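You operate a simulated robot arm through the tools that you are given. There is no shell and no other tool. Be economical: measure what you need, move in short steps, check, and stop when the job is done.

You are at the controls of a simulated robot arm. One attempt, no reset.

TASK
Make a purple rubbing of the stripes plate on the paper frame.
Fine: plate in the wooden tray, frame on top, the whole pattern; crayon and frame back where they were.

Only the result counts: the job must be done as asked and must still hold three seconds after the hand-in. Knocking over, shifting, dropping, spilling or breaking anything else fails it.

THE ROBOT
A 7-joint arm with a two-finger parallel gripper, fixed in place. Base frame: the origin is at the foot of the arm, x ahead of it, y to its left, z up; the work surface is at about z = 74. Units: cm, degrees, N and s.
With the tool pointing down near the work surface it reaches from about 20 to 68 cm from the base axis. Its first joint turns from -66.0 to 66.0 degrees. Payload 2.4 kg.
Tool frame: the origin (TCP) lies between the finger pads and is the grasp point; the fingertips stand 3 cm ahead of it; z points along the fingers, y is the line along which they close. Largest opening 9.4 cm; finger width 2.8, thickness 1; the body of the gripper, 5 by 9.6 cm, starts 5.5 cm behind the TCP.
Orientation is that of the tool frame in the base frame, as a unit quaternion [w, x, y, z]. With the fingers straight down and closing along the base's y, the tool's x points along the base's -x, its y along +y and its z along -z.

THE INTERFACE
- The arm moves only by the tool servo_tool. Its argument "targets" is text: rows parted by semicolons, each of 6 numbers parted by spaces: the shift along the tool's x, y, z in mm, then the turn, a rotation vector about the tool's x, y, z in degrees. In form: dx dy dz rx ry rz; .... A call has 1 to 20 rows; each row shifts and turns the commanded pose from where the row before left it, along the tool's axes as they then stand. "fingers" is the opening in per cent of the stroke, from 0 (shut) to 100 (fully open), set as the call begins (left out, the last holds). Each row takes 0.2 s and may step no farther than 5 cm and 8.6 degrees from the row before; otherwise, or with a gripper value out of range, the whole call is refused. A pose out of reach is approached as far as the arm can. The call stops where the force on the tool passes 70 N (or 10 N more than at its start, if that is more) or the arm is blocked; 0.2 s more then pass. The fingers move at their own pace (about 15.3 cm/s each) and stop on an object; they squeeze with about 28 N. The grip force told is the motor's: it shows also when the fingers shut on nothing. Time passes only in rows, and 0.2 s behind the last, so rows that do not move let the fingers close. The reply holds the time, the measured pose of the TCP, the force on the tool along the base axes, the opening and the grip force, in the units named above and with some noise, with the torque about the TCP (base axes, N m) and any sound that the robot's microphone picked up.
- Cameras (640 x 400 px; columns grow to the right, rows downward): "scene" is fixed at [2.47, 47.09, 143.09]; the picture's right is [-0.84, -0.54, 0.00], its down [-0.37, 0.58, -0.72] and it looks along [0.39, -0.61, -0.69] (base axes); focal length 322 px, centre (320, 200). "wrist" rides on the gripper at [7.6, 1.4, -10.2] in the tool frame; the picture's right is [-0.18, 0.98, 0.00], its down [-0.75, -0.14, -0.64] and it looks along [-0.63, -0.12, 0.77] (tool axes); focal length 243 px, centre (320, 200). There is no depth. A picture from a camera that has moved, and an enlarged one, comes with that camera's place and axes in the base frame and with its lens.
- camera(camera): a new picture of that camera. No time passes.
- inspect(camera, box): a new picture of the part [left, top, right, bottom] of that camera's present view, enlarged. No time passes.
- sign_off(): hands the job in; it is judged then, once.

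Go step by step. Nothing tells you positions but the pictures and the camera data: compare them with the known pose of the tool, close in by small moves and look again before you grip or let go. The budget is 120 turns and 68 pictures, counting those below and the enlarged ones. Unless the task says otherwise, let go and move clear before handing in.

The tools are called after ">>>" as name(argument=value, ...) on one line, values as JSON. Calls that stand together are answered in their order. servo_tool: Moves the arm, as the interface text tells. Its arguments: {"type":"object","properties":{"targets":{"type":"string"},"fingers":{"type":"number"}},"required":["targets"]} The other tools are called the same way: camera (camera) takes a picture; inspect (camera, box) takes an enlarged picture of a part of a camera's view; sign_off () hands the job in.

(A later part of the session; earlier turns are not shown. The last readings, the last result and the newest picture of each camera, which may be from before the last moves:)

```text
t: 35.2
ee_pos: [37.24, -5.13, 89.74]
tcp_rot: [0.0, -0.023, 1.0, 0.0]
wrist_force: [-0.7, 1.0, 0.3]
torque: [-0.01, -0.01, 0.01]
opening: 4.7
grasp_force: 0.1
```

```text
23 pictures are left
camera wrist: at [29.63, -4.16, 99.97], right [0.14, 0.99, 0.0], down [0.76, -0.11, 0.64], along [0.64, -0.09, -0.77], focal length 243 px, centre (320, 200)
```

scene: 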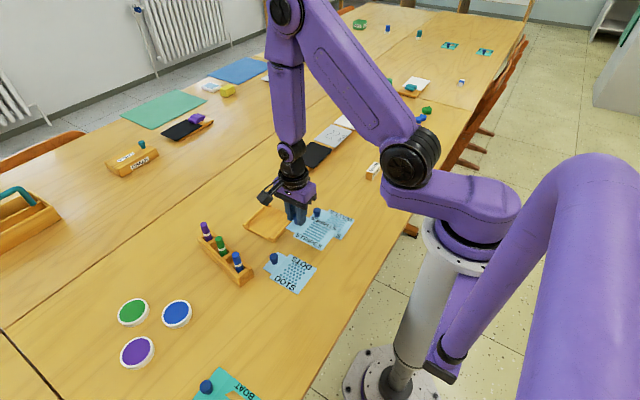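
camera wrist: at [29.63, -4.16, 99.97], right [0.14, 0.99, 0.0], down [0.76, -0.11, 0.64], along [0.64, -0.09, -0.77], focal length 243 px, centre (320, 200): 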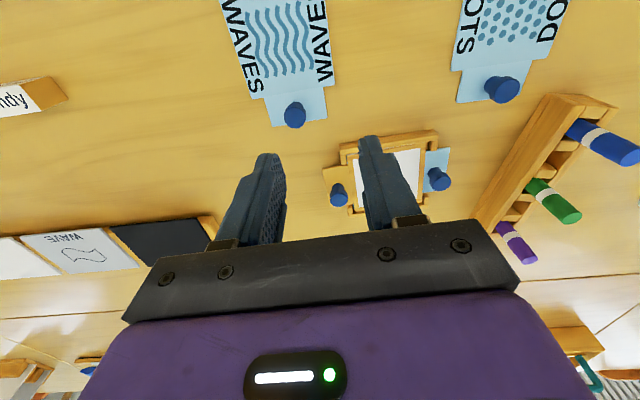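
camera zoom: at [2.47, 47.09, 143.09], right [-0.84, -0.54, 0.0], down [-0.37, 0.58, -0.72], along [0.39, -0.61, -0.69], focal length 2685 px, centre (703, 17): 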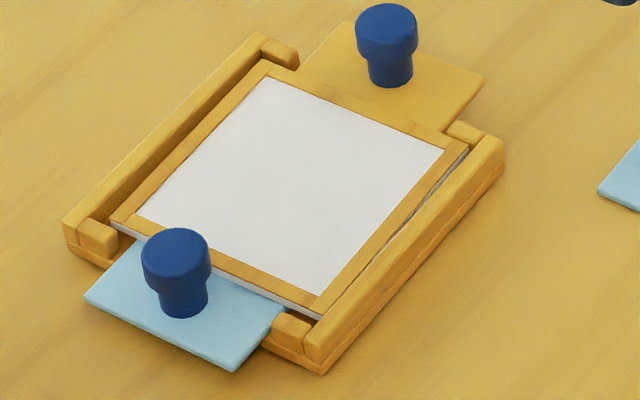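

The frame is seated flat on the plate. Now the purple crayon: inspecting the rack.

>>> inspect(camera="scene", box=[185, 210, 265, 290])

>>> inspect(camera="wrist", box=[460, 80, 640, 280])

```text
5.00 times, centred on (225, 250) of scene
camera zoom: at [2.47, 47.09, 143.09], right [-0.84, -0.54, 0.0], down [-0.37, 0.58, -0.72], along [0.39, -0.61, -0.69], focal length 1611 px, centre (795, -50)
```

zoom: 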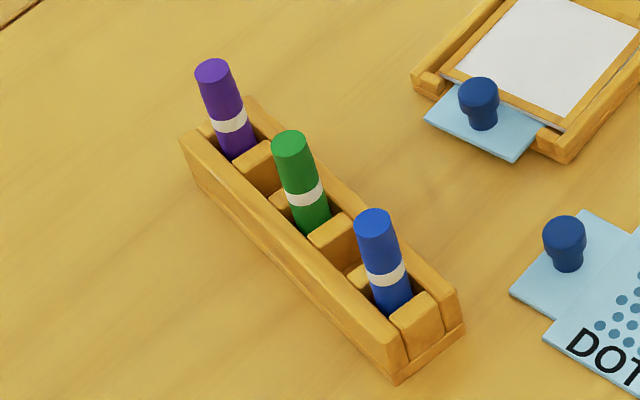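

```text
2.00 times, centred on (550, 180) of wrist
camera zoom: at [29.63, -4.16, 99.97], right [0.14, 0.99, 0.0], down [0.76, -0.11, 0.64], along [0.64, -0.09, -0.77], focal length 485 px, centre (-140, 240)
```

zoom: 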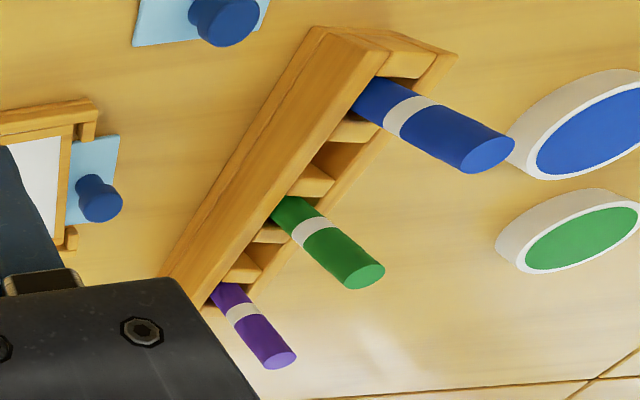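

The purple crayon's top is at about (56.6, 16.8, 82.6), and the rack is turned about 10.6° clockwise. I'll hover above it, aligned with the rack.

>>> servo_tool(targets="-34 35 0 0 0 0; -34 35 0 0 0 0; -34 35 0 0 0 0; -34 35 0 0 0 0; -34 35 0 0 0 0; -34 36 0 0 0 0; 0 0 0 0 0 8.5; 0 0 0 0 0 4.7; 0 0 0 0 0 0; 0 0 0 0 0 0", fingers=50)

>>> camera(camera="wrist")

>>> inspect(camera="scene", box=[165, 180, 265, 260])

```text
t: 37.4
ee_pos: [56.94, 17.17, 90.19]
tcp_rot: [0.0, 0.093, 0.996, 0.001]
wrist_force: [-0.2, 0.8, 0.6]
torque: [0.0, 0.01, -0.01]
opening: 4.7
grasp_force: 0.0
```

```text
20 pictures are left
camera wrist: at [49.7, 19.71, 100.32], right [0.36, 0.93, 0.0], down [0.71, -0.28, 0.64], along [0.6, -0.23, -0.77], focal length 243 px, centre (320, 200)
```

wrist: 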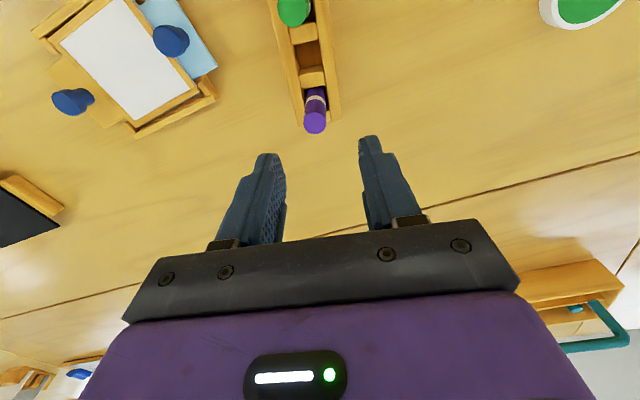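

```text
5.00 times, centred on (215, 220) of scene
camera zoom: at [2.47, 47.09, 143.09], right [-0.84, -0.54, 0.0], down [-0.37, 0.58, -0.72], along [0.39, -0.61, -0.69], focal length 1611 px, centre (845, 100)
```

zoom: 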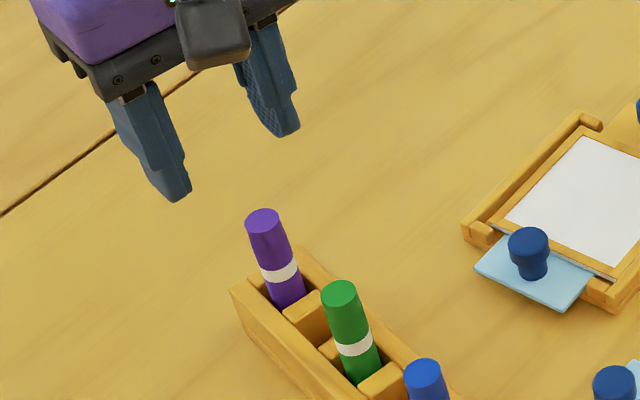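

The crayon's top is at (56.4, 16.8). I'll correct and descend so the fingertips straddle its top.

>>> servo_tool(targets="4 -4 20 0 0 0; 0 0 20 0 0 0; 0 0 10 0 0 0; 0 0 0 0 0 0")

>>> inspect(camera="wrist", box=[220, 60, 420, 220])

>>> inspect(camera="scene", box=[165, 190, 265, 270])

```text
t: 38.4
ee_pos: [56.65, 16.83, 85.21]
tcp_rot: [0.001, 0.092, 0.996, 0.0]
wrist_force: [0.2, 0.6, 0.4]
torque: [-0.01, 0.03, 0.0]
opening: 4.7
grasp_force: 0.1
```

```text
2.50 times, centred on (320, 140) of wrist
camera zoom: at [49.4, 19.42, 95.33], right [0.36, 0.93, 0.0], down [0.71, -0.28, 0.64], along [0.6, -0.23, -0.77], focal length 606 px, centre (320, 350)
```

zoom: 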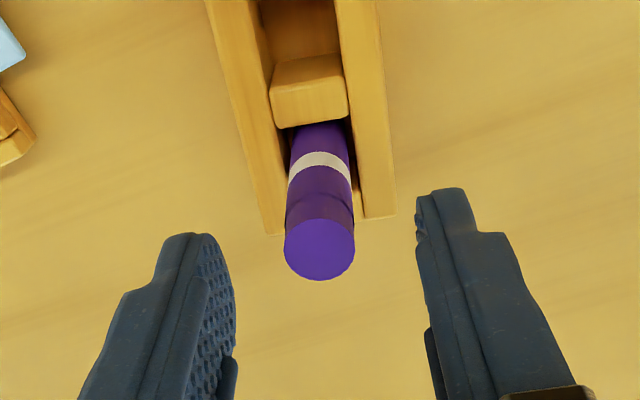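

```text
5.00 times, centred on (215, 230) of scene
camera zoom: at [2.47, 47.09, 143.09], right [-0.84, -0.54, 0.0], down [-0.37, 0.58, -0.72], along [0.39, -0.61, -0.69], focal length 1611 px, centre (845, 50)
```

zoom: 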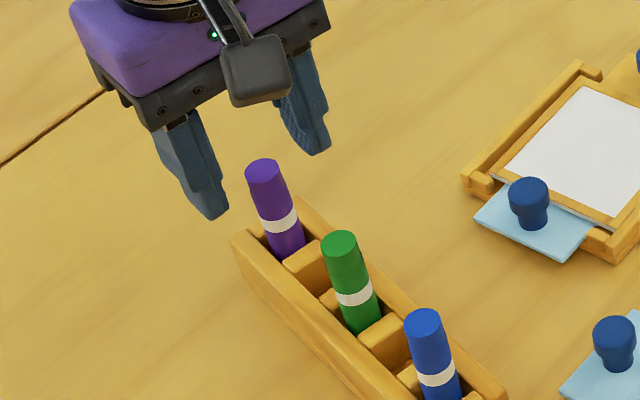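

Well aligned. I'll descend to z ≈ 81.6, grip and lift straight up.

>>> servo_tool(targets="0 -1 18 0 0 0; 0 0 18 0 0 0; 0 0 0 0 0 0; 0 0 0 0 0 0")

>>> servo_tool(targets="0 0 0 0 0 0; 0 0 0 0 0 0; 0 0 0 0 0 0; 0 0 0 0 0 0", fingers=0)

>>> servo_tool(targets="0 0 -20 0 0 0; 0 0 -30 0 0 0; 0 0 -30 0 0 0; 0 0 0 0 0 0")

>>> inspect(camera="scene", box=[165, 150, 285, 240])

```text
t: 39.4
ee_pos: [56.65, 16.66, 81.43]
tcp_rot: [0.0, 0.092, 0.996, -0.001]
wrist_force: [0.0, -1.2, 0.1]
torque: [-0.04, 0.0, -0.02]
opening: 4.71
grasp_force: 0.0
```

```text
t: 40.4
ee_pos: [56.59, 16.62, 81.52]
tcp_rot: [0.001, 0.092, 0.996, 0.0]
wrist_force: [0.2, -0.1, 0.8]
torque: [0.0, 0.0, 0.0]
opening: 1.54
grasp_force: 28.1
```

```text
t: 41.4
ee_pos: [56.61, 16.66, 89.61]
tcp_rot: [-0.001, 0.092, 0.996, 0.0]
wrist_force: [-0.6, 0.0, -0.2]
torque: [0.02, -0.02, 0.0]
opening: 1.57
grasp_force: 28.0
```

```text
4.44 times, centred on (225, 195) of scene
camera zoom: at [2.47, 47.09, 143.09], right [-0.84, -0.54, 0.0], down [-0.37, 0.58, -0.72], along [0.39, -0.61, -0.69], focal length 1432 px, centre (742, 222)
```

zoom: 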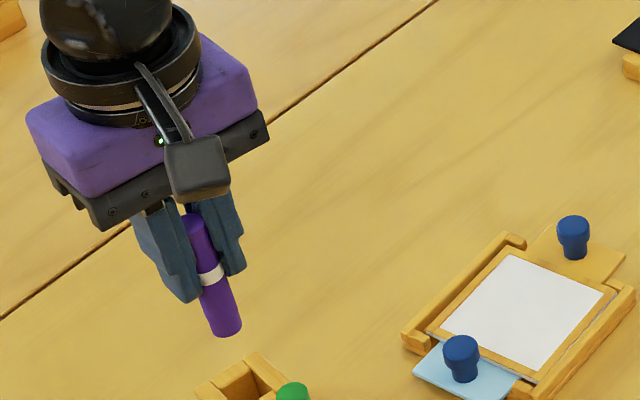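

The crayon is held upright with its bottom about 7.2 cm below the TCP. I'll move over the paper's centre (≈47.5, 1.7) and go down to just above it.

>>> servo_tool(targets="0 0 0 0 0 -6.6; 0 0 0 0 0 -6.6; 24.4 -36.3 0 0 0 0; 24.4 -36.3 0 0 0 0; 24.4 -36.3 0 0 0 0; 24.4 -36.3 0 0 0 0; 0 0 30 0 0 0; 0 0 23 0 0 0; 0 0 0 0 0 0; 0 0 0 0 0 0")

>>> camera(camera="wrist")

>>> inspect(camera="scene", box=[230, 180, 330, 250])

```text
t: 43.6
ee_pos: [47.27, 1.81, 84.17]
tcp_rot: [0.001, -0.022, 1.0, 0.0]
wrist_force: [-0.2, -0.4, -0.4]
torque: [-0.02, 0.06, -0.02]
opening: 1.55
grasp_force: 27.8
```

```text
15 pictures are left
camera wrist: at [39.55, 2.72, 94.36], right [0.14, 0.99, 0.0], down [0.76, -0.11, 0.64], along [0.64, -0.09, -0.77], focal length 243 px, centre (320, 200)
```

wrist: 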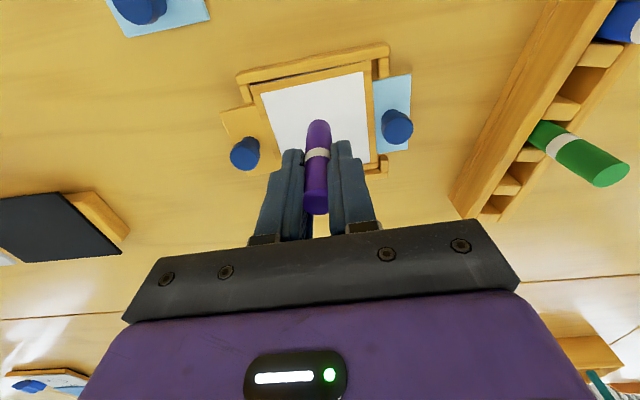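

```text
5.71 times, centred on (280, 215) of scene
camera zoom: at [2.47, 47.09, 143.09], right [-0.84, -0.54, 0.0], down [-0.37, 0.58, -0.72], along [0.39, -0.61, -0.69], focal length 1841 px, centre (549, 114)
```

zoom: 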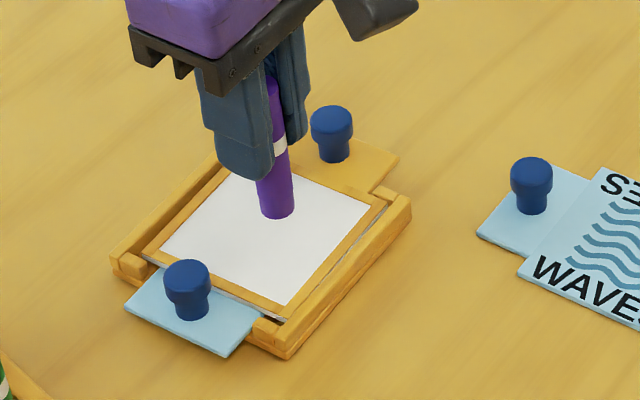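

The tip is close to the paper's centre. I'll lower gently until it touches.

>>> servo_tool(targets="-3 2 4 0 0 0; 0 0 3 0 0 0; 0 0 1 0 0 0; 0 0 0 0 0 0")

```text
t: 44.6
ee_pos: [47.69, 1.96, 83.53]
tcp_rot: [0.0, -0.023, 1.0, 0.0]
wrist_force: [0.0, 0.1, -0.7]
torque: [0.0, 0.0, 0.02]
opening: 1.57
grasp_force: 27.8
```

>>> servo_tool(targets="0 0 1 0 0 0; 0 0 1 0 0 0; 0 0 0 0 0 0")

```text
t: 45.4
ee_pos: [47.7, 2.05, 83.23]
tcp_rot: [0.0, -0.022, 1.0, -0.001]
wrist_force: [0.4, 0.4, 0.2]
torque: [0.03, -0.01, 0.0]
opening: 1.62
grasp_force: 28.2
```

>>> servo_tool(targets="0 0 1 0 0 0; 0 0 1 0 0 0; 0 0 0 0 0 0")

```text
t: 46.2
ee_pos: [47.72, 1.96, 83.0]
tcp_rot: [0.0, -0.023, 1.0, 0.0]
wrist_force: [0.8, 0.5, 0.1]
torque: [-0.04, -0.01, -0.02]
opening: 1.58
grasp_force: 28.5
```

>>> servo_tool(targets="0 0 1 0 0 0; 0 0 1 0 0 0; 0 0 0 0 0 0")

```text
t: 47.0
ee_pos: [47.76, 1.96, 82.75]
tcp_rot: [0.0, -0.023, 1.0, 0.001]
wrist_force: [0.1, -0.5, -0.5]
torque: [0.0, 0.0, -0.02]
opening: 1.57
grasp_force: 27.7
```

>>> servo_tool(targets="0 0 1 0 0 0; 0 0 1 0 0 0; 0 0 0 0 0 0")

>>> inspect(camera="scene", box=[240, 195, 310, 245])

```text
t: 47.8
ee_pos: [47.76, 2.09, 82.51]
tcp_rot: [0.0, -0.023, 1.0, 0.0]
wrist_force: [-0.1, 0.6, 0.4]
torque: [-0.02, -0.04, -0.02]
opening: 1.59
grasp_force: 28.2
```

```text
8.00 times, centred on (275, 220) of scene
camera zoom: at [2.47, 47.09, 143.09], right [-0.84, -0.54, 0.0], down [-0.37, 0.58, -0.72], along [0.39, -0.61, -0.69], focal length 2578 px, centre (680, 40)
```

zoom: 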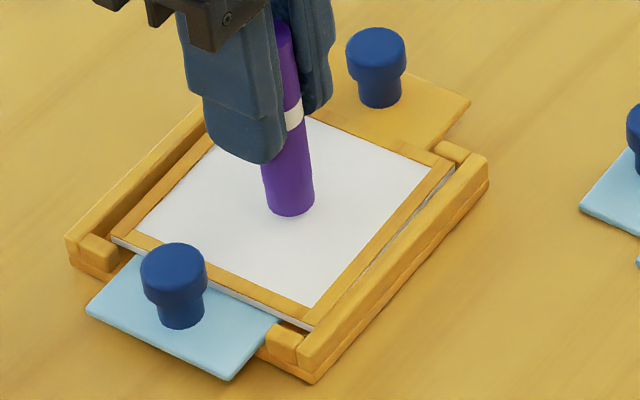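

Nearly touching. I'll continue down in small steps.

>>> servo_tool(targets="0 0 1 0 0 0; 0 0 1 0 0 0; 0 0 0 0 0 0")

```text
t: 48.6
ee_pos: [47.76, 2.0, 82.34]
tcp_rot: [0.0, -0.022, 1.0, 0.0]
wrist_force: [0.2, 0.4, 0.5]
torque: [0.01, -0.03, 0.0]
opening: 1.59
grasp_force: 28.1
```

>>> servo_tool(targets="0 0 1 0 0 0; 0 0 0 0 0 0")

>>> servo_tool(targets="0 0 1 0 0 0; 0 0 0 0 0 0")

```text
t: 49.2
ee_pos: [47.82, 1.97, 82.37]
tcp_rot: [0.0, -0.023, 1.0, 0.0]
wrist_force: [0.3, 0.4, -0.3]
torque: [0.01, -0.01, -0.03]
opening: 1.57
grasp_force: 28.2
```

```text
t: 49.8
ee_pos: [47.62, 2.13, 82.23]
tcp_rot: [0.0, -0.023, 1.0, 0.0]
wrist_force: [0.1, 0.5, -0.6]
torque: [0.0, 0.03, 0.03]
opening: 1.56
grasp_force: 27.5
```

>>> servo_tool(targets="0 0 1 0 0 0; 0 0 0 0 0 0")

>>> servo_tool(targets="0 0 1 0 0 0; 0 0 0 0 0 0")

>>> servo_tool(targets="0 0 1 0 0 0; 0 0 0 0 0 0")

```text
t: 50.4
ee_pos: [47.62, 2.03, 82.04]
tcp_rot: [0.0, -0.023, 1.0, 0.0]
wrist_force: [-0.1, -0.2, 0.1]
torque: [-0.01, 0.03, 0.01]
opening: 1.58
grasp_force: 27.8
```

```text
t: 51.0
ee_pos: [47.77, 2.02, 81.92]
tcp_rot: [0.001, -0.023, 1.0, 0.0]
wrist_force: [-2.2, 1.1, 8.8]
torque: [0.02, 0.1, 0.02]
opening: 1.58
grasp_force: 28.1
```

```text
t: 51.6
ee_pos: [47.74, 2.01, 82.03]
tcp_rot: [0.001, -0.023, 1.0, 0.0]
wrist_force: [-1.6, 1.9, 20.9]
torque: [0.07, 0.16, -0.02]
opening: 1.61
grasp_force: 27.9
```

Contact was at a commanded z of about 82.0 and it is now pressing at 21 N. I'll lift, go to one corner, and set down with about 5 N.

>>> servo_tool(targets="0 0 -10 0 0 0; 14 -16 0 0 0 0; 13.6 -16.3 0 0 0 0; 0 0 5 0 0 0; 0 0 3.4 0 0 0; 0 0 0 0 0 0")

>>> inspect(camera="scene", box=[240, 195, 310, 245])

```text
t: 53.0
ee_pos: [45.07, -1.41, 82.25]
tcp_rot: [0.0, -0.023, 1.0, 0.0]
wrist_force: [0.3, 0.5, -1.2]
torque: [-0.03, 0.03, 0.01]
opening: 1.54
grasp_force: 27.7
```

```text
8.00 times, centred on (275, 220) of scene
camera zoom: at [2.47, 47.09, 143.09], right [-0.84, -0.54, 0.0], down [-0.37, 0.58, -0.72], along [0.39, -0.61, -0.69], focal length 2578 px, centre (680, 40)
```

zoom: 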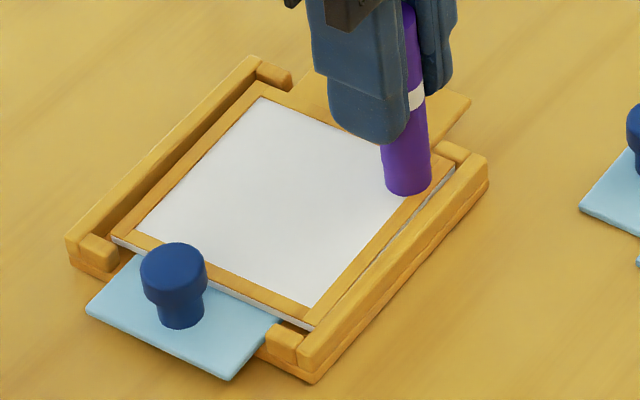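

The tip is close to the near edge, so the paper's centre is about 4 mm further along. I'll adjust and press lightly.

>>> servo_tool(targets="-4 -1 1 0 0 0; 0 0 0.7 0 0 0; 0 0 0 0 0 0")

```text
t: 53.8
ee_pos: [45.61, -1.47, 81.96]
tcp_rot: [0.0, -0.022, 1.0, 0.0]
wrist_force: [-5.2, 4.5, 21.1]
torque: [0.22, 0.32, -0.06]
opening: 1.57
grasp_force: 27.8
```

>>> servo_tool(targets="0 0 -1.3 0 0 0; -10 0 0 0 0 0; -10 0 0 0 0 0; -10 0 0 0 0 0; -10 0 0 0 0 0; -10 0 0 0 0 0; -10 0 0 0 0 0; 0 0 0 0 0 0")

>>> inspect(camera="scene", box=[240, 195, 310, 245])

```text
t: 55.6
ee_pos: [51.49, -1.23, 82.0]
tcp_rot: [0.001, -0.023, 1.0, 0.0]
wrist_force: [-2.1, -1.0, 6.6]
torque: [-0.04, 0.16, 0.01]
opening: 1.55
grasp_force: 27.9
```

```text
8.00 times, centred on (275, 220) of scene
camera zoom: at [2.45, 47.09, 143.09], right [-0.84, -0.54, 0.0], down [-0.37, 0.58, -0.72], along [0.39, -0.61, -0.69], focal length 2578 px, centre (680, 40)
```

zoom: 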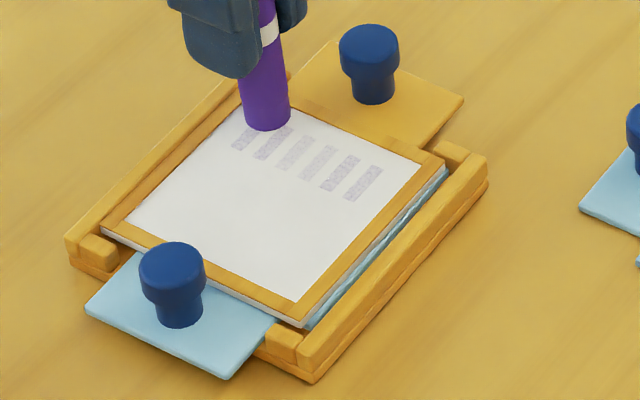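

The stripes are appearing. The stroke slid the frame against the far tray wall, so I'll stroke only toward +x, lifting on each return, to keep it there. I'll repeat this line first and then step across.

>>> servo_tool(targets="0 0 -6 0 0 0; 30 0 0 0 0 0; 30 0 0 0 0 0; 0 0 6.2 0 0 0; -12 0 0 0 0 0; -12 0 0 0 0 0; -12 0 0 0 0 0; -12 0 0 0 0 0; -12 0 0 0 0 0; 0 0 -6 0 0 0; 30 2.5 0 0 0 0; 30 2.5 0 0 0 0; 0 0 6 0 0 0; -12 0 0 0 0 0; -12 0 0 0 0 0; -12 0 0 0 0 0; -12 0 0 0 0 0; -12 0 0 0 0 0; 0 0 0 0 0 0")

>>> inspect(camera="scene", box=[240, 195, 310, 245])

```text
t: 59.6
ee_pos: [51.63, -0.66, 82.03]
tcp_rot: [0.001, -0.023, 1.0, 0.001]
wrist_force: [-0.5, 0.7, 0.1]
torque: [-0.01, 0.0, 0.02]
opening: 1.57
grasp_force: 27.9
```

```text
8.00 times, centred on (275, 220) of scene
camera zoom: at [2.47, 47.09, 143.09], right [-0.84, -0.54, 0.0], down [-0.37, 0.58, -0.72], along [0.39, -0.61, -0.69], focal length 2578 px, centre (680, 40)
```

zoom: 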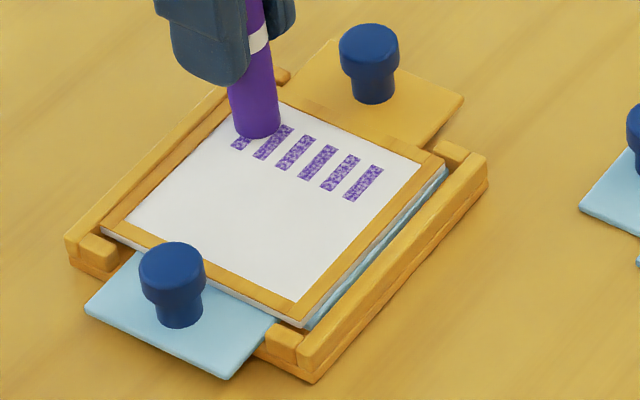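

The repeat darkened the first band, but contact was lost on the second line. I'll press a little more and check the force.

>>> servo_tool(targets="0 0 0.7 0 0 0; 0 0 0 0 0 0")

```text
t: 60.2
ee_pos: [51.49, -0.66, 81.94]
tcp_rot: [0.001, -0.023, 1.0, 0.0]
wrist_force: [0.4, -0.3, 2.1]
torque: [-0.01, -0.02, 0.02]
opening: 1.56
grasp_force: 28.1
```

>>> servo_tool(targets="0 0 0.6 0 0 0; 0 0 0 0 0 0")

>>> servo_tool(targets="0 0 -5 0 0 0; 30 0 0 0 0 0; 30 0 0 0 0 0; 0 0 4 0 0 0; 0 0 1 0 0 0; -12 0 0 0 0 0; -12 0 0 0 0 0; -12 0 0 0 0 0; -12 0 0 0 0 0; -12 0 0 0 0 0; 0 0 0 0 0 0")

```text
t: 60.8
ee_pos: [51.59, -0.73, 81.81]
tcp_rot: [0.001, -0.023, 1.0, 0.001]
wrist_force: [0.2, 1.0, 10.1]
torque: [0.01, 0.02, 0.01]
opening: 1.55
grasp_force: 28.2
```

```text
t: 63.2
ee_pos: [51.43, -0.68, 81.86]
tcp_rot: [0.001, -0.022, 1.0, 0.0]
wrist_force: [-8.4, 0.1, 15.5]
torque: [-0.03, 0.48, 0.02]
opening: 1.55
grasp_force: 28.4
```

>>> servo_tool(targets="0 0 -5.4 0 0 0; 30 2.5 0 0 0 0; 30 2.5 0 0 0 0; 0 0 4 0 0 0; 0 0 1 0 0 0; -15 0 0 0 0 0; -15 0 0 0 0 0; -15 0 0 0 0 0; -15 0 0 0 0 0; 0 0 -5 0 0 0; 30 2.5 0 0 0 0; 30 2.5 0 0 0 0; 0 0 4 0 0 0; 0 0 1 0 0 0; -15 0 0 0 0 0; -15 0 0 0 0 0; -15 0 0 0 0 0; -15 0 0 0 0 0; 0 0 0 0 0 0")

>>> inspect(camera="scene", box=[240, 195, 310, 245])

```text
t: 67.2
ee_pos: [51.49, 0.34, 81.94]
tcp_rot: [0.0, -0.023, 1.0, 0.0]
wrist_force: [1.3, -0.6, -0.8]
torque: [0.0, -0.01, -0.03]
opening: 1.57
grasp_force: 28.4
```

```text
8.00 times, centred on (275, 220) of scene
camera zoom: at [2.47, 47.09, 143.09], right [-0.84, -0.54, 0.0], down [-0.37, 0.58, -0.72], along [0.39, -0.61, -0.69], focal length 2578 px, centre (680, 40)
```

zoom: 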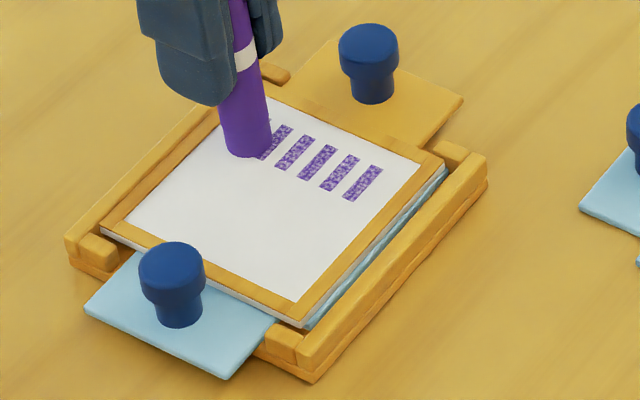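

Contact was lost again, so the crayon probably creeps up in the grip under heavier loads. I'll re-establish light contact and check the force each line.

>>> servo_tool(targets="0 0 0.5 0 0 0; 0 0 0 0 0 0")

>>> servo_tool(targets="0 0 0.5 0 0 0; 0 0 0 0 0 0")

```text
t: 67.8
ee_pos: [51.37, 0.26, 81.95]
tcp_rot: [-0.001, -0.022, 1.0, 0.0]
wrist_force: [-0.4, 0.0, 3.1]
torque: [-0.05, 0.0, 0.01]
opening: 1.57
grasp_force: 27.8
```

```text
t: 68.4
ee_pos: [51.47, 0.29, 81.92]
tcp_rot: [0.001, -0.023, 1.0, 0.0]
wrist_force: [-1.4, -0.7, 9.8]
torque: [-0.05, 0.07, 0.03]
opening: 1.57
grasp_force: 28.7
```

>>> servo_tool(targets="0 0 -4 0 0 0; 30 -2.5 0 0 0 0; 30 -2.5 0 0 0 0; 0 0 3 0 0 0; 0 0 1 0 0 0; 0 0 0 0 0 0; 0 0 0 0 0 0")

>>> servo_tool(targets="-10 0 0 0 0 0; -10 0 0 0 0 0; -10 0 0 0 0 0")

>>> servo_tool(targets="-10 0 0 0 0 0; -10 0 0 0 0 0; -10 0 0 0 0 0")

>>> inspect(camera="scene", box=[240, 195, 310, 245])

```text
t: 70.0
ee_pos: [45.47, -0.37, 81.81]
tcp_rot: [-0.001, -0.022, 1.0, -0.001]
wrist_force: [-2.3, -0.5, 12.1]
torque: [0.0, 0.24, -0.01]
opening: 1.55
grasp_force: 28.1
```

```text
t: 70.8
ee_pos: [48.63, -0.37, 81.83]
tcp_rot: [0.002, -0.023, 1.0, 0.0]
wrist_force: [-2.7, -0.8, 5.4]
torque: [-0.04, 0.17, 0.0]
opening: 1.57
grasp_force: 28.2
```

```text
t: 71.6
ee_pos: [51.51, -0.12, 81.73]
tcp_rot: [0.0, -0.023, 1.0, 0.0]
wrist_force: [-5.5, 0.2, 9.9]
torque: [-0.04, 0.28, 0.01]
opening: 1.55
grasp_force: 28.1
```

```text
8.00 times, centred on (275, 220) of scene
camera zoom: at [2.44, 47.09, 143.09], right [-0.84, -0.54, 0.0], down [-0.37, 0.58, -0.72], along [0.39, -0.61, -0.69], focal length 2578 px, centre (680, 40)
```

zoom: 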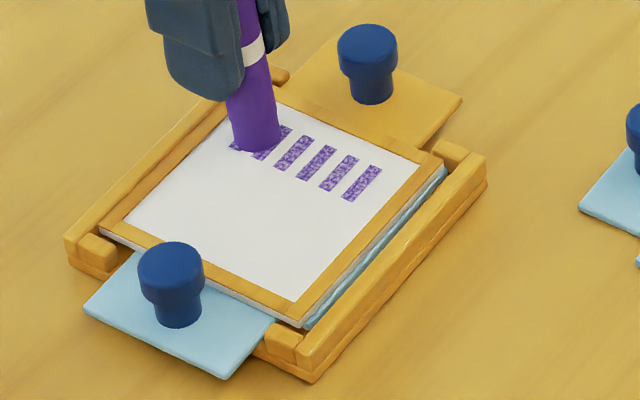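

The dashes cover the band I've stroked so far, and this line falls within it. Contact is good now at 5–12 N; I'll continue stepping in +y.

>>> servo_tool(targets="0 0 -4 0 0 0; 30 3 0 0 0 0; 30 3 0 0 0 0; 0 0 3 0 0 0; 0 0 1 0 0 0; -12 0 0 0 0 0; -12 0 0 0 0 0; -12 0 0 0 0 0; -12 0 0 0 0 0; -12 0 0 0 0 0")

>>> servo_tool(targets="0 0 -4 0 0 0; 30 2.5 0 0 0 0; 30 2.5 0 0 0 0; 0 0 3 0 0 0; 0 0 1 0 0 0; -12 0 0 0 0 0; -12 0 0 0 0 0; -12 0 0 0 0 0; -12 0 0 0 0 0; -12 0 0 0 0 0")

>>> inspect(camera="scene", box=[240, 195, 310, 245])

```text
t: 73.8
ee_pos: [51.5, 0.43, 81.9]
tcp_rot: [0.0, -0.023, 1.0, 0.0]
wrist_force: [-1.7, -0.5, 2.6]
torque: [0.01, 0.06, -0.02]
opening: 1.56
grasp_force: 27.9
```

```text
t: 76.0
ee_pos: [51.45, 1.08, 81.88]
tcp_rot: [0.0, -0.022, 1.0, -0.001]
wrist_force: [-0.3, 0.8, 0.8]
torque: [-0.03, 0.04, 0.0]
opening: 1.57
grasp_force: 28.0
```

```text
8.00 times, centred on (275, 220) of scene
camera zoom: at [2.47, 47.09, 143.09], right [-0.84, -0.54, 0.0], down [-0.37, 0.58, -0.72], along [0.39, -0.61, -0.69], focal length 2578 px, centre (680, 40)
```

zoom: 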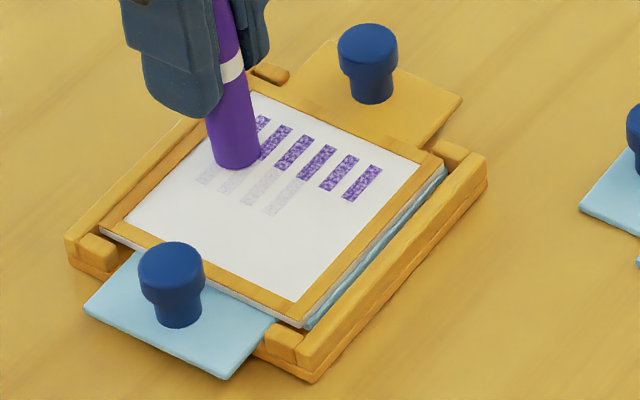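

Bands are revealed as I go, but contact gets lighter with each line. I'll press 0.8 mm lower and redo this band.

>>> servo_tool(targets="0 0 -4 0 0 0; 30 -1 0 0 0 0; 30 -1 0 0 0 0; 0 0 3 0 0 0; 0 0 1 0 0 0; 0 0 0.8 0 0 0; 0 0 0 0 0 0")

>>> servo_tool(targets="-12 0 0 0 0 0; -12 0 0 0 0 0; -12 0 0 0 0 0; -12 0 0 0 0 0; -12 0 0 0 0 0")

>>> servo_tool(targets="0 0 -4 0 0 0; 30 2 0 0 0 0; 30 2 0 0 0 0; 0 0 3 0 0 0; 0 0 1.2 0 0 0; 0 0 0 0 0 0")

>>> servo_tool(targets="-12 0 0 0 0 0; -12 0 0 0 0 0; -12 0 0 0 0 0; -12 0 0 0 0 0; -12 0 0 0 0 0")

```text
t: 77.6
ee_pos: [45.55, 0.33, 81.78]
tcp_rot: [0.0, -0.023, 1.0, 0.0]
wrist_force: [-2.3, -1.7, 22.0]
torque: [-0.12, 0.16, -0.02]
opening: 1.56
grasp_force: 28.4
```

```text
t: 78.8
ee_pos: [51.53, 0.74, 81.83]
tcp_rot: [0.0, -0.022, 1.0, 0.001]
wrist_force: [-0.2, -0.5, -0.1]
torque: [-0.01, 0.01, 0.01]
opening: 1.58
grasp_force: 27.9
```

```text
t: 80.2
ee_pos: [45.39, 0.7, 81.76]
tcp_rot: [0.001, -0.023, 1.0, 0.0]
wrist_force: [1.0, 0.4, 0.0]
torque: [0.01, 0.0, 0.05]
opening: 1.55
grasp_force: 28.2
```

```text
t: 81.4
ee_pos: [51.42, 1.02, 81.67]
tcp_rot: [0.0, -0.022, 1.0, 0.0]
wrist_force: [-3.5, -0.2, 6.8]
torque: [-0.07, 0.23, 0.03]
opening: 1.59
grasp_force: 28.3
```

>>> servo_tool(targets="0 0 -4 0 0 0; 30 0 0 0 0 0; 30 0 0 0 0 0; 0 0 3 0 0 0; 0 0 1.4 0 0 0; 0 0 0 0 0 0")

>>> servo_tool(targets="-10 0 0 0 0 0; -10 0 0 0 0 0; -10 0 0 0 0 0")

>>> servo_tool(targets="-10 0 0 0 0 0; -10 0 0 0 0 0; -10 0 0 0 0 0")

>>> inspect(camera="scene", box=[240, 195, 310, 245])

```text
t: 82.8
ee_pos: [45.4, 0.75, 81.68]
tcp_rot: [-0.001, -0.021, 1.0, -0.001]
wrist_force: [-2.1, -1.6, 11.0]
torque: [-0.05, 0.06, 0.01]
opening: 1.57
grasp_force: 27.8
```

```text
t: 83.6
ee_pos: [48.51, 1.11, 81.69]
tcp_rot: [0.002, -0.023, 1.0, 0.0]
wrist_force: [1.7, -0.5, 0.6]
torque: [-0.02, -0.04, -0.06]
opening: 1.55
grasp_force: 28.0
```

```text
t: 84.4
ee_pos: [51.29, 1.19, 81.65]
tcp_rot: [0.0, -0.023, 1.0, 0.0]
wrist_force: [-6.5, -1.6, 13.5]
torque: [-0.08, 0.46, 0.03]
opening: 1.59
grasp_force: 27.9
```

```text
8.00 times, centred on (275, 220) of scene
camera zoom: at [2.43, 47.08, 143.1], right [-0.84, -0.54, 0.0], down [-0.37, 0.58, -0.72], along [0.39, -0.61, -0.69], focal length 2578 px, centre (680, 40)
```

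zoom: 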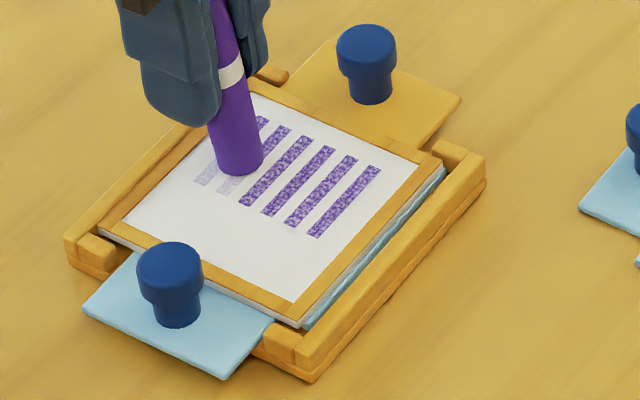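

Band two is strong apart from its far-left end. I'll continue with more lines in +y.

>>> servo_tool(targets="0 0 -4 0 0 0; 30 2 0 0 0 0; 30 2 0 0 0 0; 0 0 3 0 0 0; 0 0 1.2 0 0 0; 0 0 0 0 0 0")

>>> servo_tool(targets="-10 0 0 0 0 0; -10 0 0 0 0 0; -10 0 0 0 0 0")

>>> servo_tool(targets="-10 0 0 0 0 0; -10 0 0 0 0 0; -10 0 0 0 0 0")

>>> servo_tool(targets="0 0 -4 0 0 0; 30 3 0 0 0 0; 30 3 0 0 0 0; 0 0 3 0 0 0; 0 0 1.2 0 0 0; 0 0 0 0 0 0")

```text
t: 85.8
ee_pos: [45.41, 1.35, 81.78]
tcp_rot: [0.0, -0.022, 1.0, 0.0]
wrist_force: [-1.7, -0.7, 7.9]
torque: [-0.02, 0.11, 0.0]
opening: 1.59
grasp_force: 28.0
```

```text
t: 86.6
ee_pos: [48.48, 1.32, 81.54]
tcp_rot: [0.002, -0.022, 1.0, 0.0]
wrist_force: [-0.3, -0.3, 4.3]
torque: [-0.05, 0.09, -0.01]
opening: 1.56
grasp_force: 27.7
```

```text
t: 87.4
ee_pos: [51.31, 1.53, 81.6]
tcp_rot: [0.0, -0.022, 1.0, 0.0]
wrist_force: [0.8, -0.2, -0.3]
torque: [0.01, 0.04, -0.01]
opening: 1.55
grasp_force: 28.4
```

```text
t: 88.8
ee_pos: [45.3, 1.92, 81.86]
tcp_rot: [0.0, -0.023, 1.0, 0.001]
wrist_force: [-0.1, -0.2, -0.1]
torque: [-0.01, -0.01, -0.03]
opening: 1.57
grasp_force: 28.1
```

>>> servo_tool(targets="0 0 0.7 0 0 0; 0 0 0 0 0 0")

>>> servo_tool(targets="0 0 0.4 0 0 0; 0 0 0 0 0 0")

```text
t: 89.4
ee_pos: [45.35, 1.86, 81.76]
tcp_rot: [0.0, -0.023, 1.0, 0.0]
wrist_force: [0.1, 0.4, -0.8]
torque: [0.03, 0.03, -0.01]
opening: 1.58
grasp_force: 27.8
```

```text
t: 90.0
ee_pos: [45.36, 1.76, 81.68]
tcp_rot: [0.001, -0.022, 1.0, 0.0]
wrist_force: [-1.7, 0.5, 4.6]
torque: [-0.04, 0.15, 0.02]
opening: 1.59
grasp_force: 28.4
```

>>> servo_tool(targets="-10 0 0.3 0 0 0; -10 0 0 0 0 0; -10 0 0 0 0 0")

>>> servo_tool(targets="-10 0 0.2 0 0 0; -10 0 0 0 0 0; -10 0 0 0 0 0")

>>> servo_tool(targets="0 0 -4 0 0 0; 30 2.5 0 0 0 0; 30 2.5 0 0 0 0; 0 0 3 0 0 0; 0 0 1.2 0 0 0; 0 0 0 0 0 0")

```text
t: 90.8
ee_pos: [48.47, 1.89, 81.67]
tcp_rot: [0.001, -0.021, 1.0, 0.0]
wrist_force: [-1.9, -0.8, 3.9]
torque: [-0.06, 0.15, -0.01]
opening: 1.57
grasp_force: 27.4
```

```text
t: 91.6
ee_pos: [51.39, 2.19, 81.46]
tcp_rot: [0.0, -0.023, 1.0, 0.0]
wrist_force: [-10.9, 1.6, 19.6]
torque: [0.0, 0.64, 0.01]
opening: 1.57
grasp_force: 28.3
```

```text
t: 93.0
ee_pos: [45.42, 2.37, 81.67]
tcp_rot: [0.0, -0.023, 1.0, 0.001]
wrist_force: [-2.6, 2.5, 12.7]
torque: [0.09, 0.16, 0.01]
opening: 1.58
grasp_force: 28.2
```

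>>> servo_tool(targets="-10 0 0 0 0 0; -10 0 0 0 0 0; -10 0 0 0 0 0")

>>> servo_tool(targets="-10 0 0 0 0 0; -10 0 0 0 0 0; -10 0 0 0 0 0")

>>> servo_tool(targets="0 0 -4 0 0 0; 30 3 0 0 0 0; 30 3 0 0 0 0; 0 0 3 0 0 0; 0 0 1.4 0 0 0; 0 0 0 0 0 0")

>>> inspect(camera="scene", box=[240, 195, 310, 245])

```text
t: 93.8
ee_pos: [48.48, 2.54, 81.45]
tcp_rot: [0.0, -0.022, 1.0, -0.001]
wrist_force: [-4.7, 1.4, 10.2]
torque: [0.03, 0.29, -0.03]
opening: 1.61
grasp_force: 28.0
```

```text
t: 94.6
ee_pos: [51.5, 2.61, 81.7]
tcp_rot: [0.0, -0.022, 1.0, 0.0]
wrist_force: [-0.2, 0.3, -0.6]
torque: [0.03, -0.02, -0.01]
opening: 1.59
grasp_force: 28.4
```

```text
t: 96.0
ee_pos: [45.4, 3.02, 81.54]
tcp_rot: [0.0, -0.022, 1.0, 0.0]
wrist_force: [-2.6, -0.1, 12.2]
torque: [-0.05, 0.28, 0.04]
opening: 1.59
grasp_force: 27.2
```

```text
8.00 times, centred on (275, 220) of scene
camera zoom: at [2.44, 47.08, 143.1], right [-0.84, -0.54, 0.0], down [-0.37, 0.58, -0.72], along [0.39, -0.61, -0.69], focal length 2578 px, centre (680, 40)
```

zoom: 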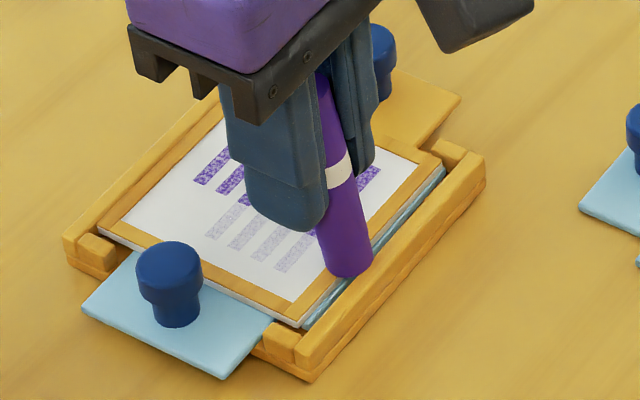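

The third and last band is emerging faintly. I'll keep stroking over it.

>>> servo_tool(targets="-10 0 0 0 0 0; -10 0 0 0 0 0; -10 0 0 0 0 0")

>>> servo_tool(targets="-10 0 0.4 0 0 0; -10 0 0 0 0 0; -10 0 0 0 0 0")

>>> servo_tool(targets="0 0 -4 0 0 0; 30 1 0 0 0 0; 30 1 0 0 0 0; 0 0 3 0 0 0; 0 0 1 0 0 0; 0 0 0 0 0 0")

```text
t: 96.8
ee_pos: [48.31, 3.04, 81.48]
tcp_rot: [0.0, -0.023, 1.0, -0.001]
wrist_force: [-0.1, 0.1, 0.9]
torque: [0.03, 0.01, 0.0]
opening: 1.61
grasp_force: 27.7
```

```text
t: 97.6
ee_pos: [51.19, 3.17, 81.46]
tcp_rot: [-0.001, -0.022, 1.0, -0.001]
wrist_force: [-3.6, -0.6, 6.0]
torque: [-0.08, 0.22, 0.0]
opening: 1.59
grasp_force: 28.0
```

```text
t: 99.0
ee_pos: [45.22, 3.16, 81.36]
tcp_rot: [0.0, -0.023, 1.0, 0.001]
wrist_force: [-1.8, 0.6, 17.2]
torque: [0.17, 0.35, -0.02]
opening: 1.6
grasp_force: 27.9
```

>>> servo_tool(targets="-10 0 -0.3 0 0 0; -10 0 0.1 0 0 0; -10 0 0.2 0 0 0")

>>> servo_tool(targets="-10 0 0.4 0 0 0; -10 0 0 0 0 0; -10 0 0 0 0 0")

>>> servo_tool(targets="0 0 -4 0 0 0; 30 1 0 0 0 0; 30 1 0 0 0 0; 0 0 3 0 0 0; 0 0 0.8 0 0 0; 0 0 0 0 0 0")

>>> servo_tool(targets="-10 0 0 0 0 0; -10 0 0.1 0 0 0; -10 0 0.1 0 0 0")

>>> servo_tool(targets="-10 0 0.3 0 0 0; -10 0 0 0 0 0; -10 0 0 0 0 0")

>>> servo_tool(targets="0 0 -30 0 0 0; 0 0 -30 0 0 0; -40 0 0 0 0 0; -40 0 0 0 0 0; 0 0 0 0 0 0")

>>> inspect(camera="scene", box=[240, 195, 310, 245])

```text
t: 99.8
ee_pos: [48.27, 3.2, 81.51]
tcp_rot: [0.0, -0.023, 1.0, 0.0]
wrist_force: [-0.7, 0.1, 1.1]
torque: [0.03, 0.05, -0.01]
opening: 1.61
grasp_force: 28.0
```

```text
t: 100.6
ee_pos: [51.16, 3.54, 81.36]
tcp_rot: [-0.002, -0.022, 1.0, 0.0]
wrist_force: [-3.2, -0.2, 6.4]
torque: [-0.02, 0.22, -0.02]
opening: 1.62
grasp_force: 27.9
```

```text
t: 102.0
ee_pos: [45.3, 3.27, 81.54]
tcp_rot: [0.0, -0.022, 1.0, 0.0]
wrist_force: [0.1, 0.3, -0.1]
torque: [0.03, 0.02, 0.03]
opening: 1.59
grasp_force: 28.2
```

```text
t: 102.8
ee_pos: [48.26, 3.5, 81.39]
tcp_rot: [0.0, -0.022, 1.0, 0.0]
wrist_force: [-0.1, 0.6, 0.5]
torque: [0.05, 0.02, -0.01]
opening: 1.58
grasp_force: 27.8
```

```text
t: 103.6
ee_pos: [51.29, 3.58, 81.33]
tcp_rot: [-0.001, -0.023, 1.0, 0.0]
wrist_force: [-8.2, 0.1, 13.9]
torque: [-0.03, 0.53, -0.01]
opening: 1.61
grasp_force: 27.5
```

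```text
t: 104.8
ee_pos: [59.29, 4.04, 87.23]
tcp_rot: [0.001, -0.023, 1.0, 0.0]
wrist_force: [0.2, -0.6, -0.3]
torque: [-0.02, 0.03, 0.01]
opening: 1.6
grasp_force: 28.2
```

```text
8.00 times, centred on (275, 220) of scene
camera zoom: at [2.47, 47.09, 143.09], right [-0.84, -0.54, 0.0], down [-0.37, 0.58, -0.72], along [0.39, -0.61, -0.69], focal length 2578 px, centre (680, 40)
```

zoom: 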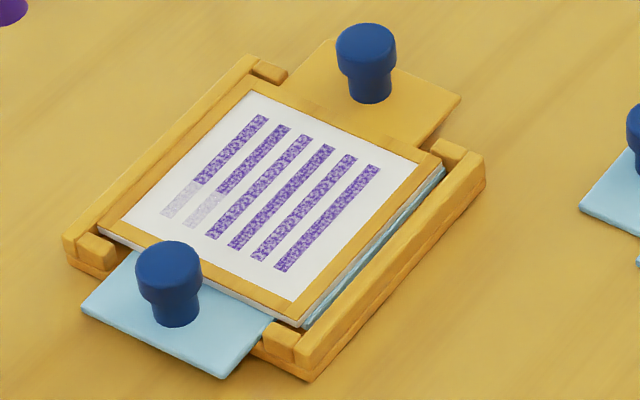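

Only the far corner of band three is still faint. I'll go back and stroke that part again.

>>> servo_tool(targets="35 0 0 0 0 0; 35 0 0 0 0 0; 35 -1 0 0 0 0; 0 0 30 0 0 0; 0 0 26 0 0 0; 0 0 3.5 0 0 0; 0 0 0.4 0 0 0; 0 0 0 0 0 0")

>>> servo_tool(targets="-9 0 0.4 0 0 0; -9 0 0 0 0 0; -8 0 0 0 0 0")

>>> servo_tool(targets="0 0 -3 0 0 0; 26 1 0 0 0 0; 0 0 3 0 0 0; 0 0 0 0 0 0")

>>> servo_tool(targets="-9 0 0.2 0 0 0; -9 0 0 0 0 0; -8 0 0 0 0 0")

```text
t: 106.6
ee_pos: [48.76, 3.42, 81.32]
tcp_rot: [0.001, -0.023, 1.0, 0.0]
wrist_force: [-1.9, -0.3, 13.4]
torque: [-0.04, 0.17, -0.01]
opening: 1.59
grasp_force: 27.5
```

```text
t: 107.4
ee_pos: [51.58, 3.55, 81.27]
tcp_rot: [0.002, -0.023, 1.0, 0.0]
wrist_force: [0.0, 0.3, 0.5]
torque: [0.01, -0.01, 0.03]
opening: 1.6
grasp_force: 28.2
```

```text
t: 108.4
ee_pos: [48.76, 3.37, 81.3]
tcp_rot: [0.0, -0.023, 1.0, 0.0]
wrist_force: [0.3, 0.0, 0.7]
torque: [-0.02, 0.0, -0.02]
opening: 1.58
grasp_force: 27.4
```

```text
t: 109.2
ee_pos: [51.46, 3.7, 81.35]
tcp_rot: [0.001, -0.023, 1.0, 0.0]
wrist_force: [0.2, -0.6, 0.7]
torque: [-0.01, 0.03, -0.02]
opening: 1.62
grasp_force: 27.7
```

>>> servo_tool(targets="0 0 -3 0 0 0; 26 0 0 0 0 0; 0 0 3 0 0 0; 0 0 0.6 0 0 0; 0 0 0 0 0 0")

>>> servo_tool(targets="-6 0 0.2 0 0 0; -6 0 0.1 0 0 0; -7 0 0 0 0 0; -7 0 0 0 0 0")

>>> servo_tool(targets="0 0 -3 0 0 0; 26 -1 0 0 0 0; 0 0 3 0 0 0; 0 0 0.3 0 0 0; 0 0 0 0 0 0")

>>> servo_tool(targets="-6 0 0 0 0 0; -6 0 0 0 0 0; -7 0 0 0 0 0; -7 0 0 0 0 0")

```text
t: 110.4
ee_pos: [48.82, 3.59, 81.17]
tcp_rot: [0.001, -0.022, 1.0, -0.001]
wrist_force: [-2.9, 1.2, 23.2]
torque: [0.1, 0.29, -0.03]
opening: 1.58
grasp_force: 28.0
```

```text
t: 111.4
ee_pos: [51.38, 3.66, 81.1]
tcp_rot: [0.0, -0.022, 1.0, 0.001]
wrist_force: [-2.9, -0.6, 5.7]
torque: [-0.01, 0.15, -0.01]
opening: 1.6
grasp_force: 27.6
```

```text
t: 112.6
ee_pos: [48.82, 3.42, 81.15]
tcp_rot: [0.001, -0.022, 1.0, 0.0]
wrist_force: [-0.9, 1.0, -0.1]
torque: [-0.02, 0.01, -0.01]
opening: 1.61
grasp_force: 28.0
```

```text
t: 113.6
ee_pos: [51.4, 3.52, 81.26]
tcp_rot: [0.001, -0.023, 1.0, 0.0]
wrist_force: [0.2, -0.2, 0.2]
torque: [0.01, 0.01, 0.02]
opening: 1.61
grasp_force: 28.6
```

>>> servo_tool(targets="0 0 -3 0 0 0; 26 0 0 0 0 0; 0 0 3 0 0 0; 0 0 0.5 0 0 0; 0 0 0 0 0 0")

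>>> servo_tool(targets="-6 0 0.2 0 0 0; -6 0 0.2 0 0 0; -7 0 0.1 0 0 0; -7 0 0 0 0 0")

>>> servo_tool(targets="0 0 -30 0 0 0; 0 0 -35 0 0 0; -40 0 0 0 0 0; -40 0 0 0 0 0; 0 0 0 0 0 0")

>>> inspect(camera="scene", box=[200, 165, 310, 245])

```text
t: 114.8
ee_pos: [48.85, 3.4, 81.17]
tcp_rot: [0.001, -0.023, 1.0, -0.001]
wrist_force: [-1.2, 0.2, 8.9]
torque: [-0.01, 0.09, 0.0]
opening: 1.58
grasp_force: 28.3
```

```text
t: 115.8
ee_pos: [51.59, 3.55, 81.13]
tcp_rot: [0.002, -0.022, 1.0, 0.001]
wrist_force: [-1.1, -1.0, 4.7]
torque: [-0.01, 0.09, 0.01]
opening: 1.6
grasp_force: 28.1
```

```text
t: 117.0
ee_pos: [59.56, 3.97, 87.58]
tcp_rot: [0.0, -0.023, 1.0, 0.0]
wrist_force: [-0.7, -0.2, -0.8]
torque: [-0.02, 0.0, -0.01]
opening: 1.6
grasp_force: 27.8
```

```text
5.00 times, centred on (255, 205) of scene
camera zoom: at [2.47, 47.09, 143.09], right [-0.84, -0.54, 0.0], down [-0.37, 0.58, -0.72], along [0.39, -0.61, -0.69], focal length 1611 px, centre (645, 175)
```

zoom: 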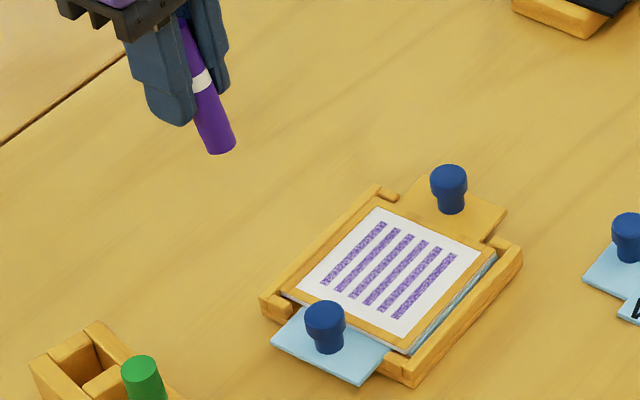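

The whole pattern is rubbed. Now I'll return the crayon to a hover above its slot and check it.

>>> servo_tool(targets="0 0 -10 0 0 6.57; 0 0 0 0 0 6.57; 13 30 0 0 0 0; 13 30 0 0 0 0; 13 30 0 0 0 0; 12 29 0 0 0 0; 0 0 10 0 0 0; 0 0 0 0 0 0; 0 0 0 0 0 0")

>>> servo_tool(targets="0 0 0 0 0 0")

>>> servo_tool(targets="0 0 0 0 0 0")

>>> camera(camera="wrist")

```text
t: 119.0
ee_pos: [56.56, 16.52, 87.68]
tcp_rot: [0.0, 0.092, 0.996, 0.0]
wrist_force: [0.1, 0.6, -0.8]
torque: [0.0, 0.01, 0.0]
opening: 1.59
grasp_force: 27.6
```

```text
t: 119.4
ee_pos: [56.48, 16.45, 87.61]
tcp_rot: [0.0, 0.092, 0.996, 0.0]
wrist_force: [0.4, -0.5, 0.0]
torque: [0.02, 0.0, -0.01]
opening: 1.6
grasp_force: 27.9
```

```text
t: 119.8
ee_pos: [56.58, 16.51, 87.71]
tcp_rot: [0.0, 0.092, 0.996, -0.001]
wrist_force: [-0.7, 0.3, -1.4]
torque: [-0.02, -0.02, 0.02]
opening: 1.6
grasp_force: 28.0
```

```text
2 pictures are left
camera wrist: at [49.26, 19.11, 97.78], right [0.36, 0.93, 0.0], down [0.71, -0.28, 0.64], along [0.6, -0.23, -0.77], focal length 243 px, centre (320, 200)
```

wrist: 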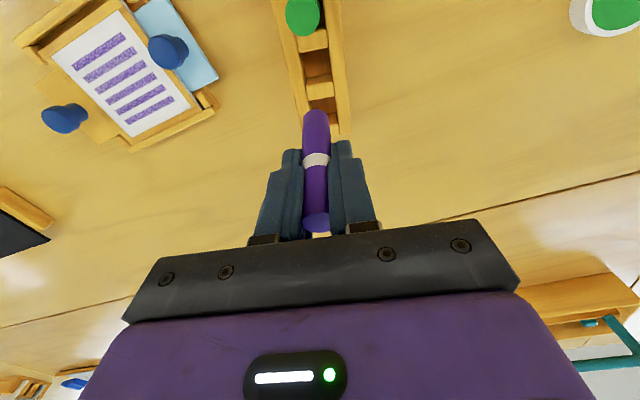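

The pattern is complete, but the crayon has tilted about 12° in the grip, with its tip toward -x. I'll tilt the gripper to bring the crayon upright, then lower it slowly, using contact force as the check.

>>> servo_tool(targets="0 1 0 0 -6.2 0; 0 0 0 0 -6.2 0; 0 0 0 0 0 0; 0 0 0 0 0 0")

>>> inspect(camera="scene", box=[170, 180, 250, 280])

```text
t: 120.8
ee_pos: [56.56, 16.54, 87.56]
tcp_rot: [0.107, 0.091, 0.99, -0.011]
wrist_force: [-0.4, -0.8, 0.0]
torque: [-0.01, -0.03, -0.01]
opening: 1.58
grasp_force: 28.0
```

```text
4.00 times, centred on (210, 230) of scene
camera zoom: at [2.47, 47.09, 143.09], right [-0.84, -0.54, 0.0], down [-0.37, 0.58, -0.72], along [0.39, -0.61, -0.69], focal length 1289 px, centre (760, 80)
```

zoom: 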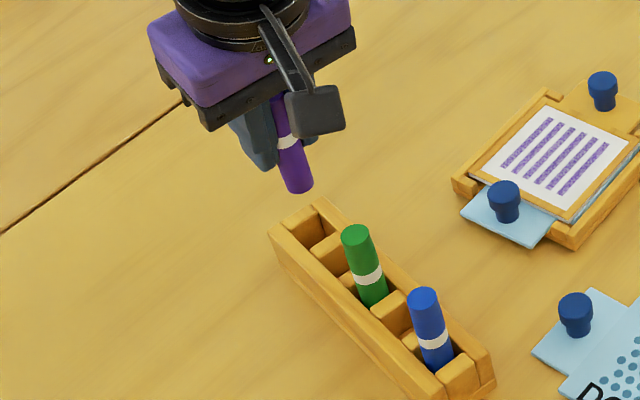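

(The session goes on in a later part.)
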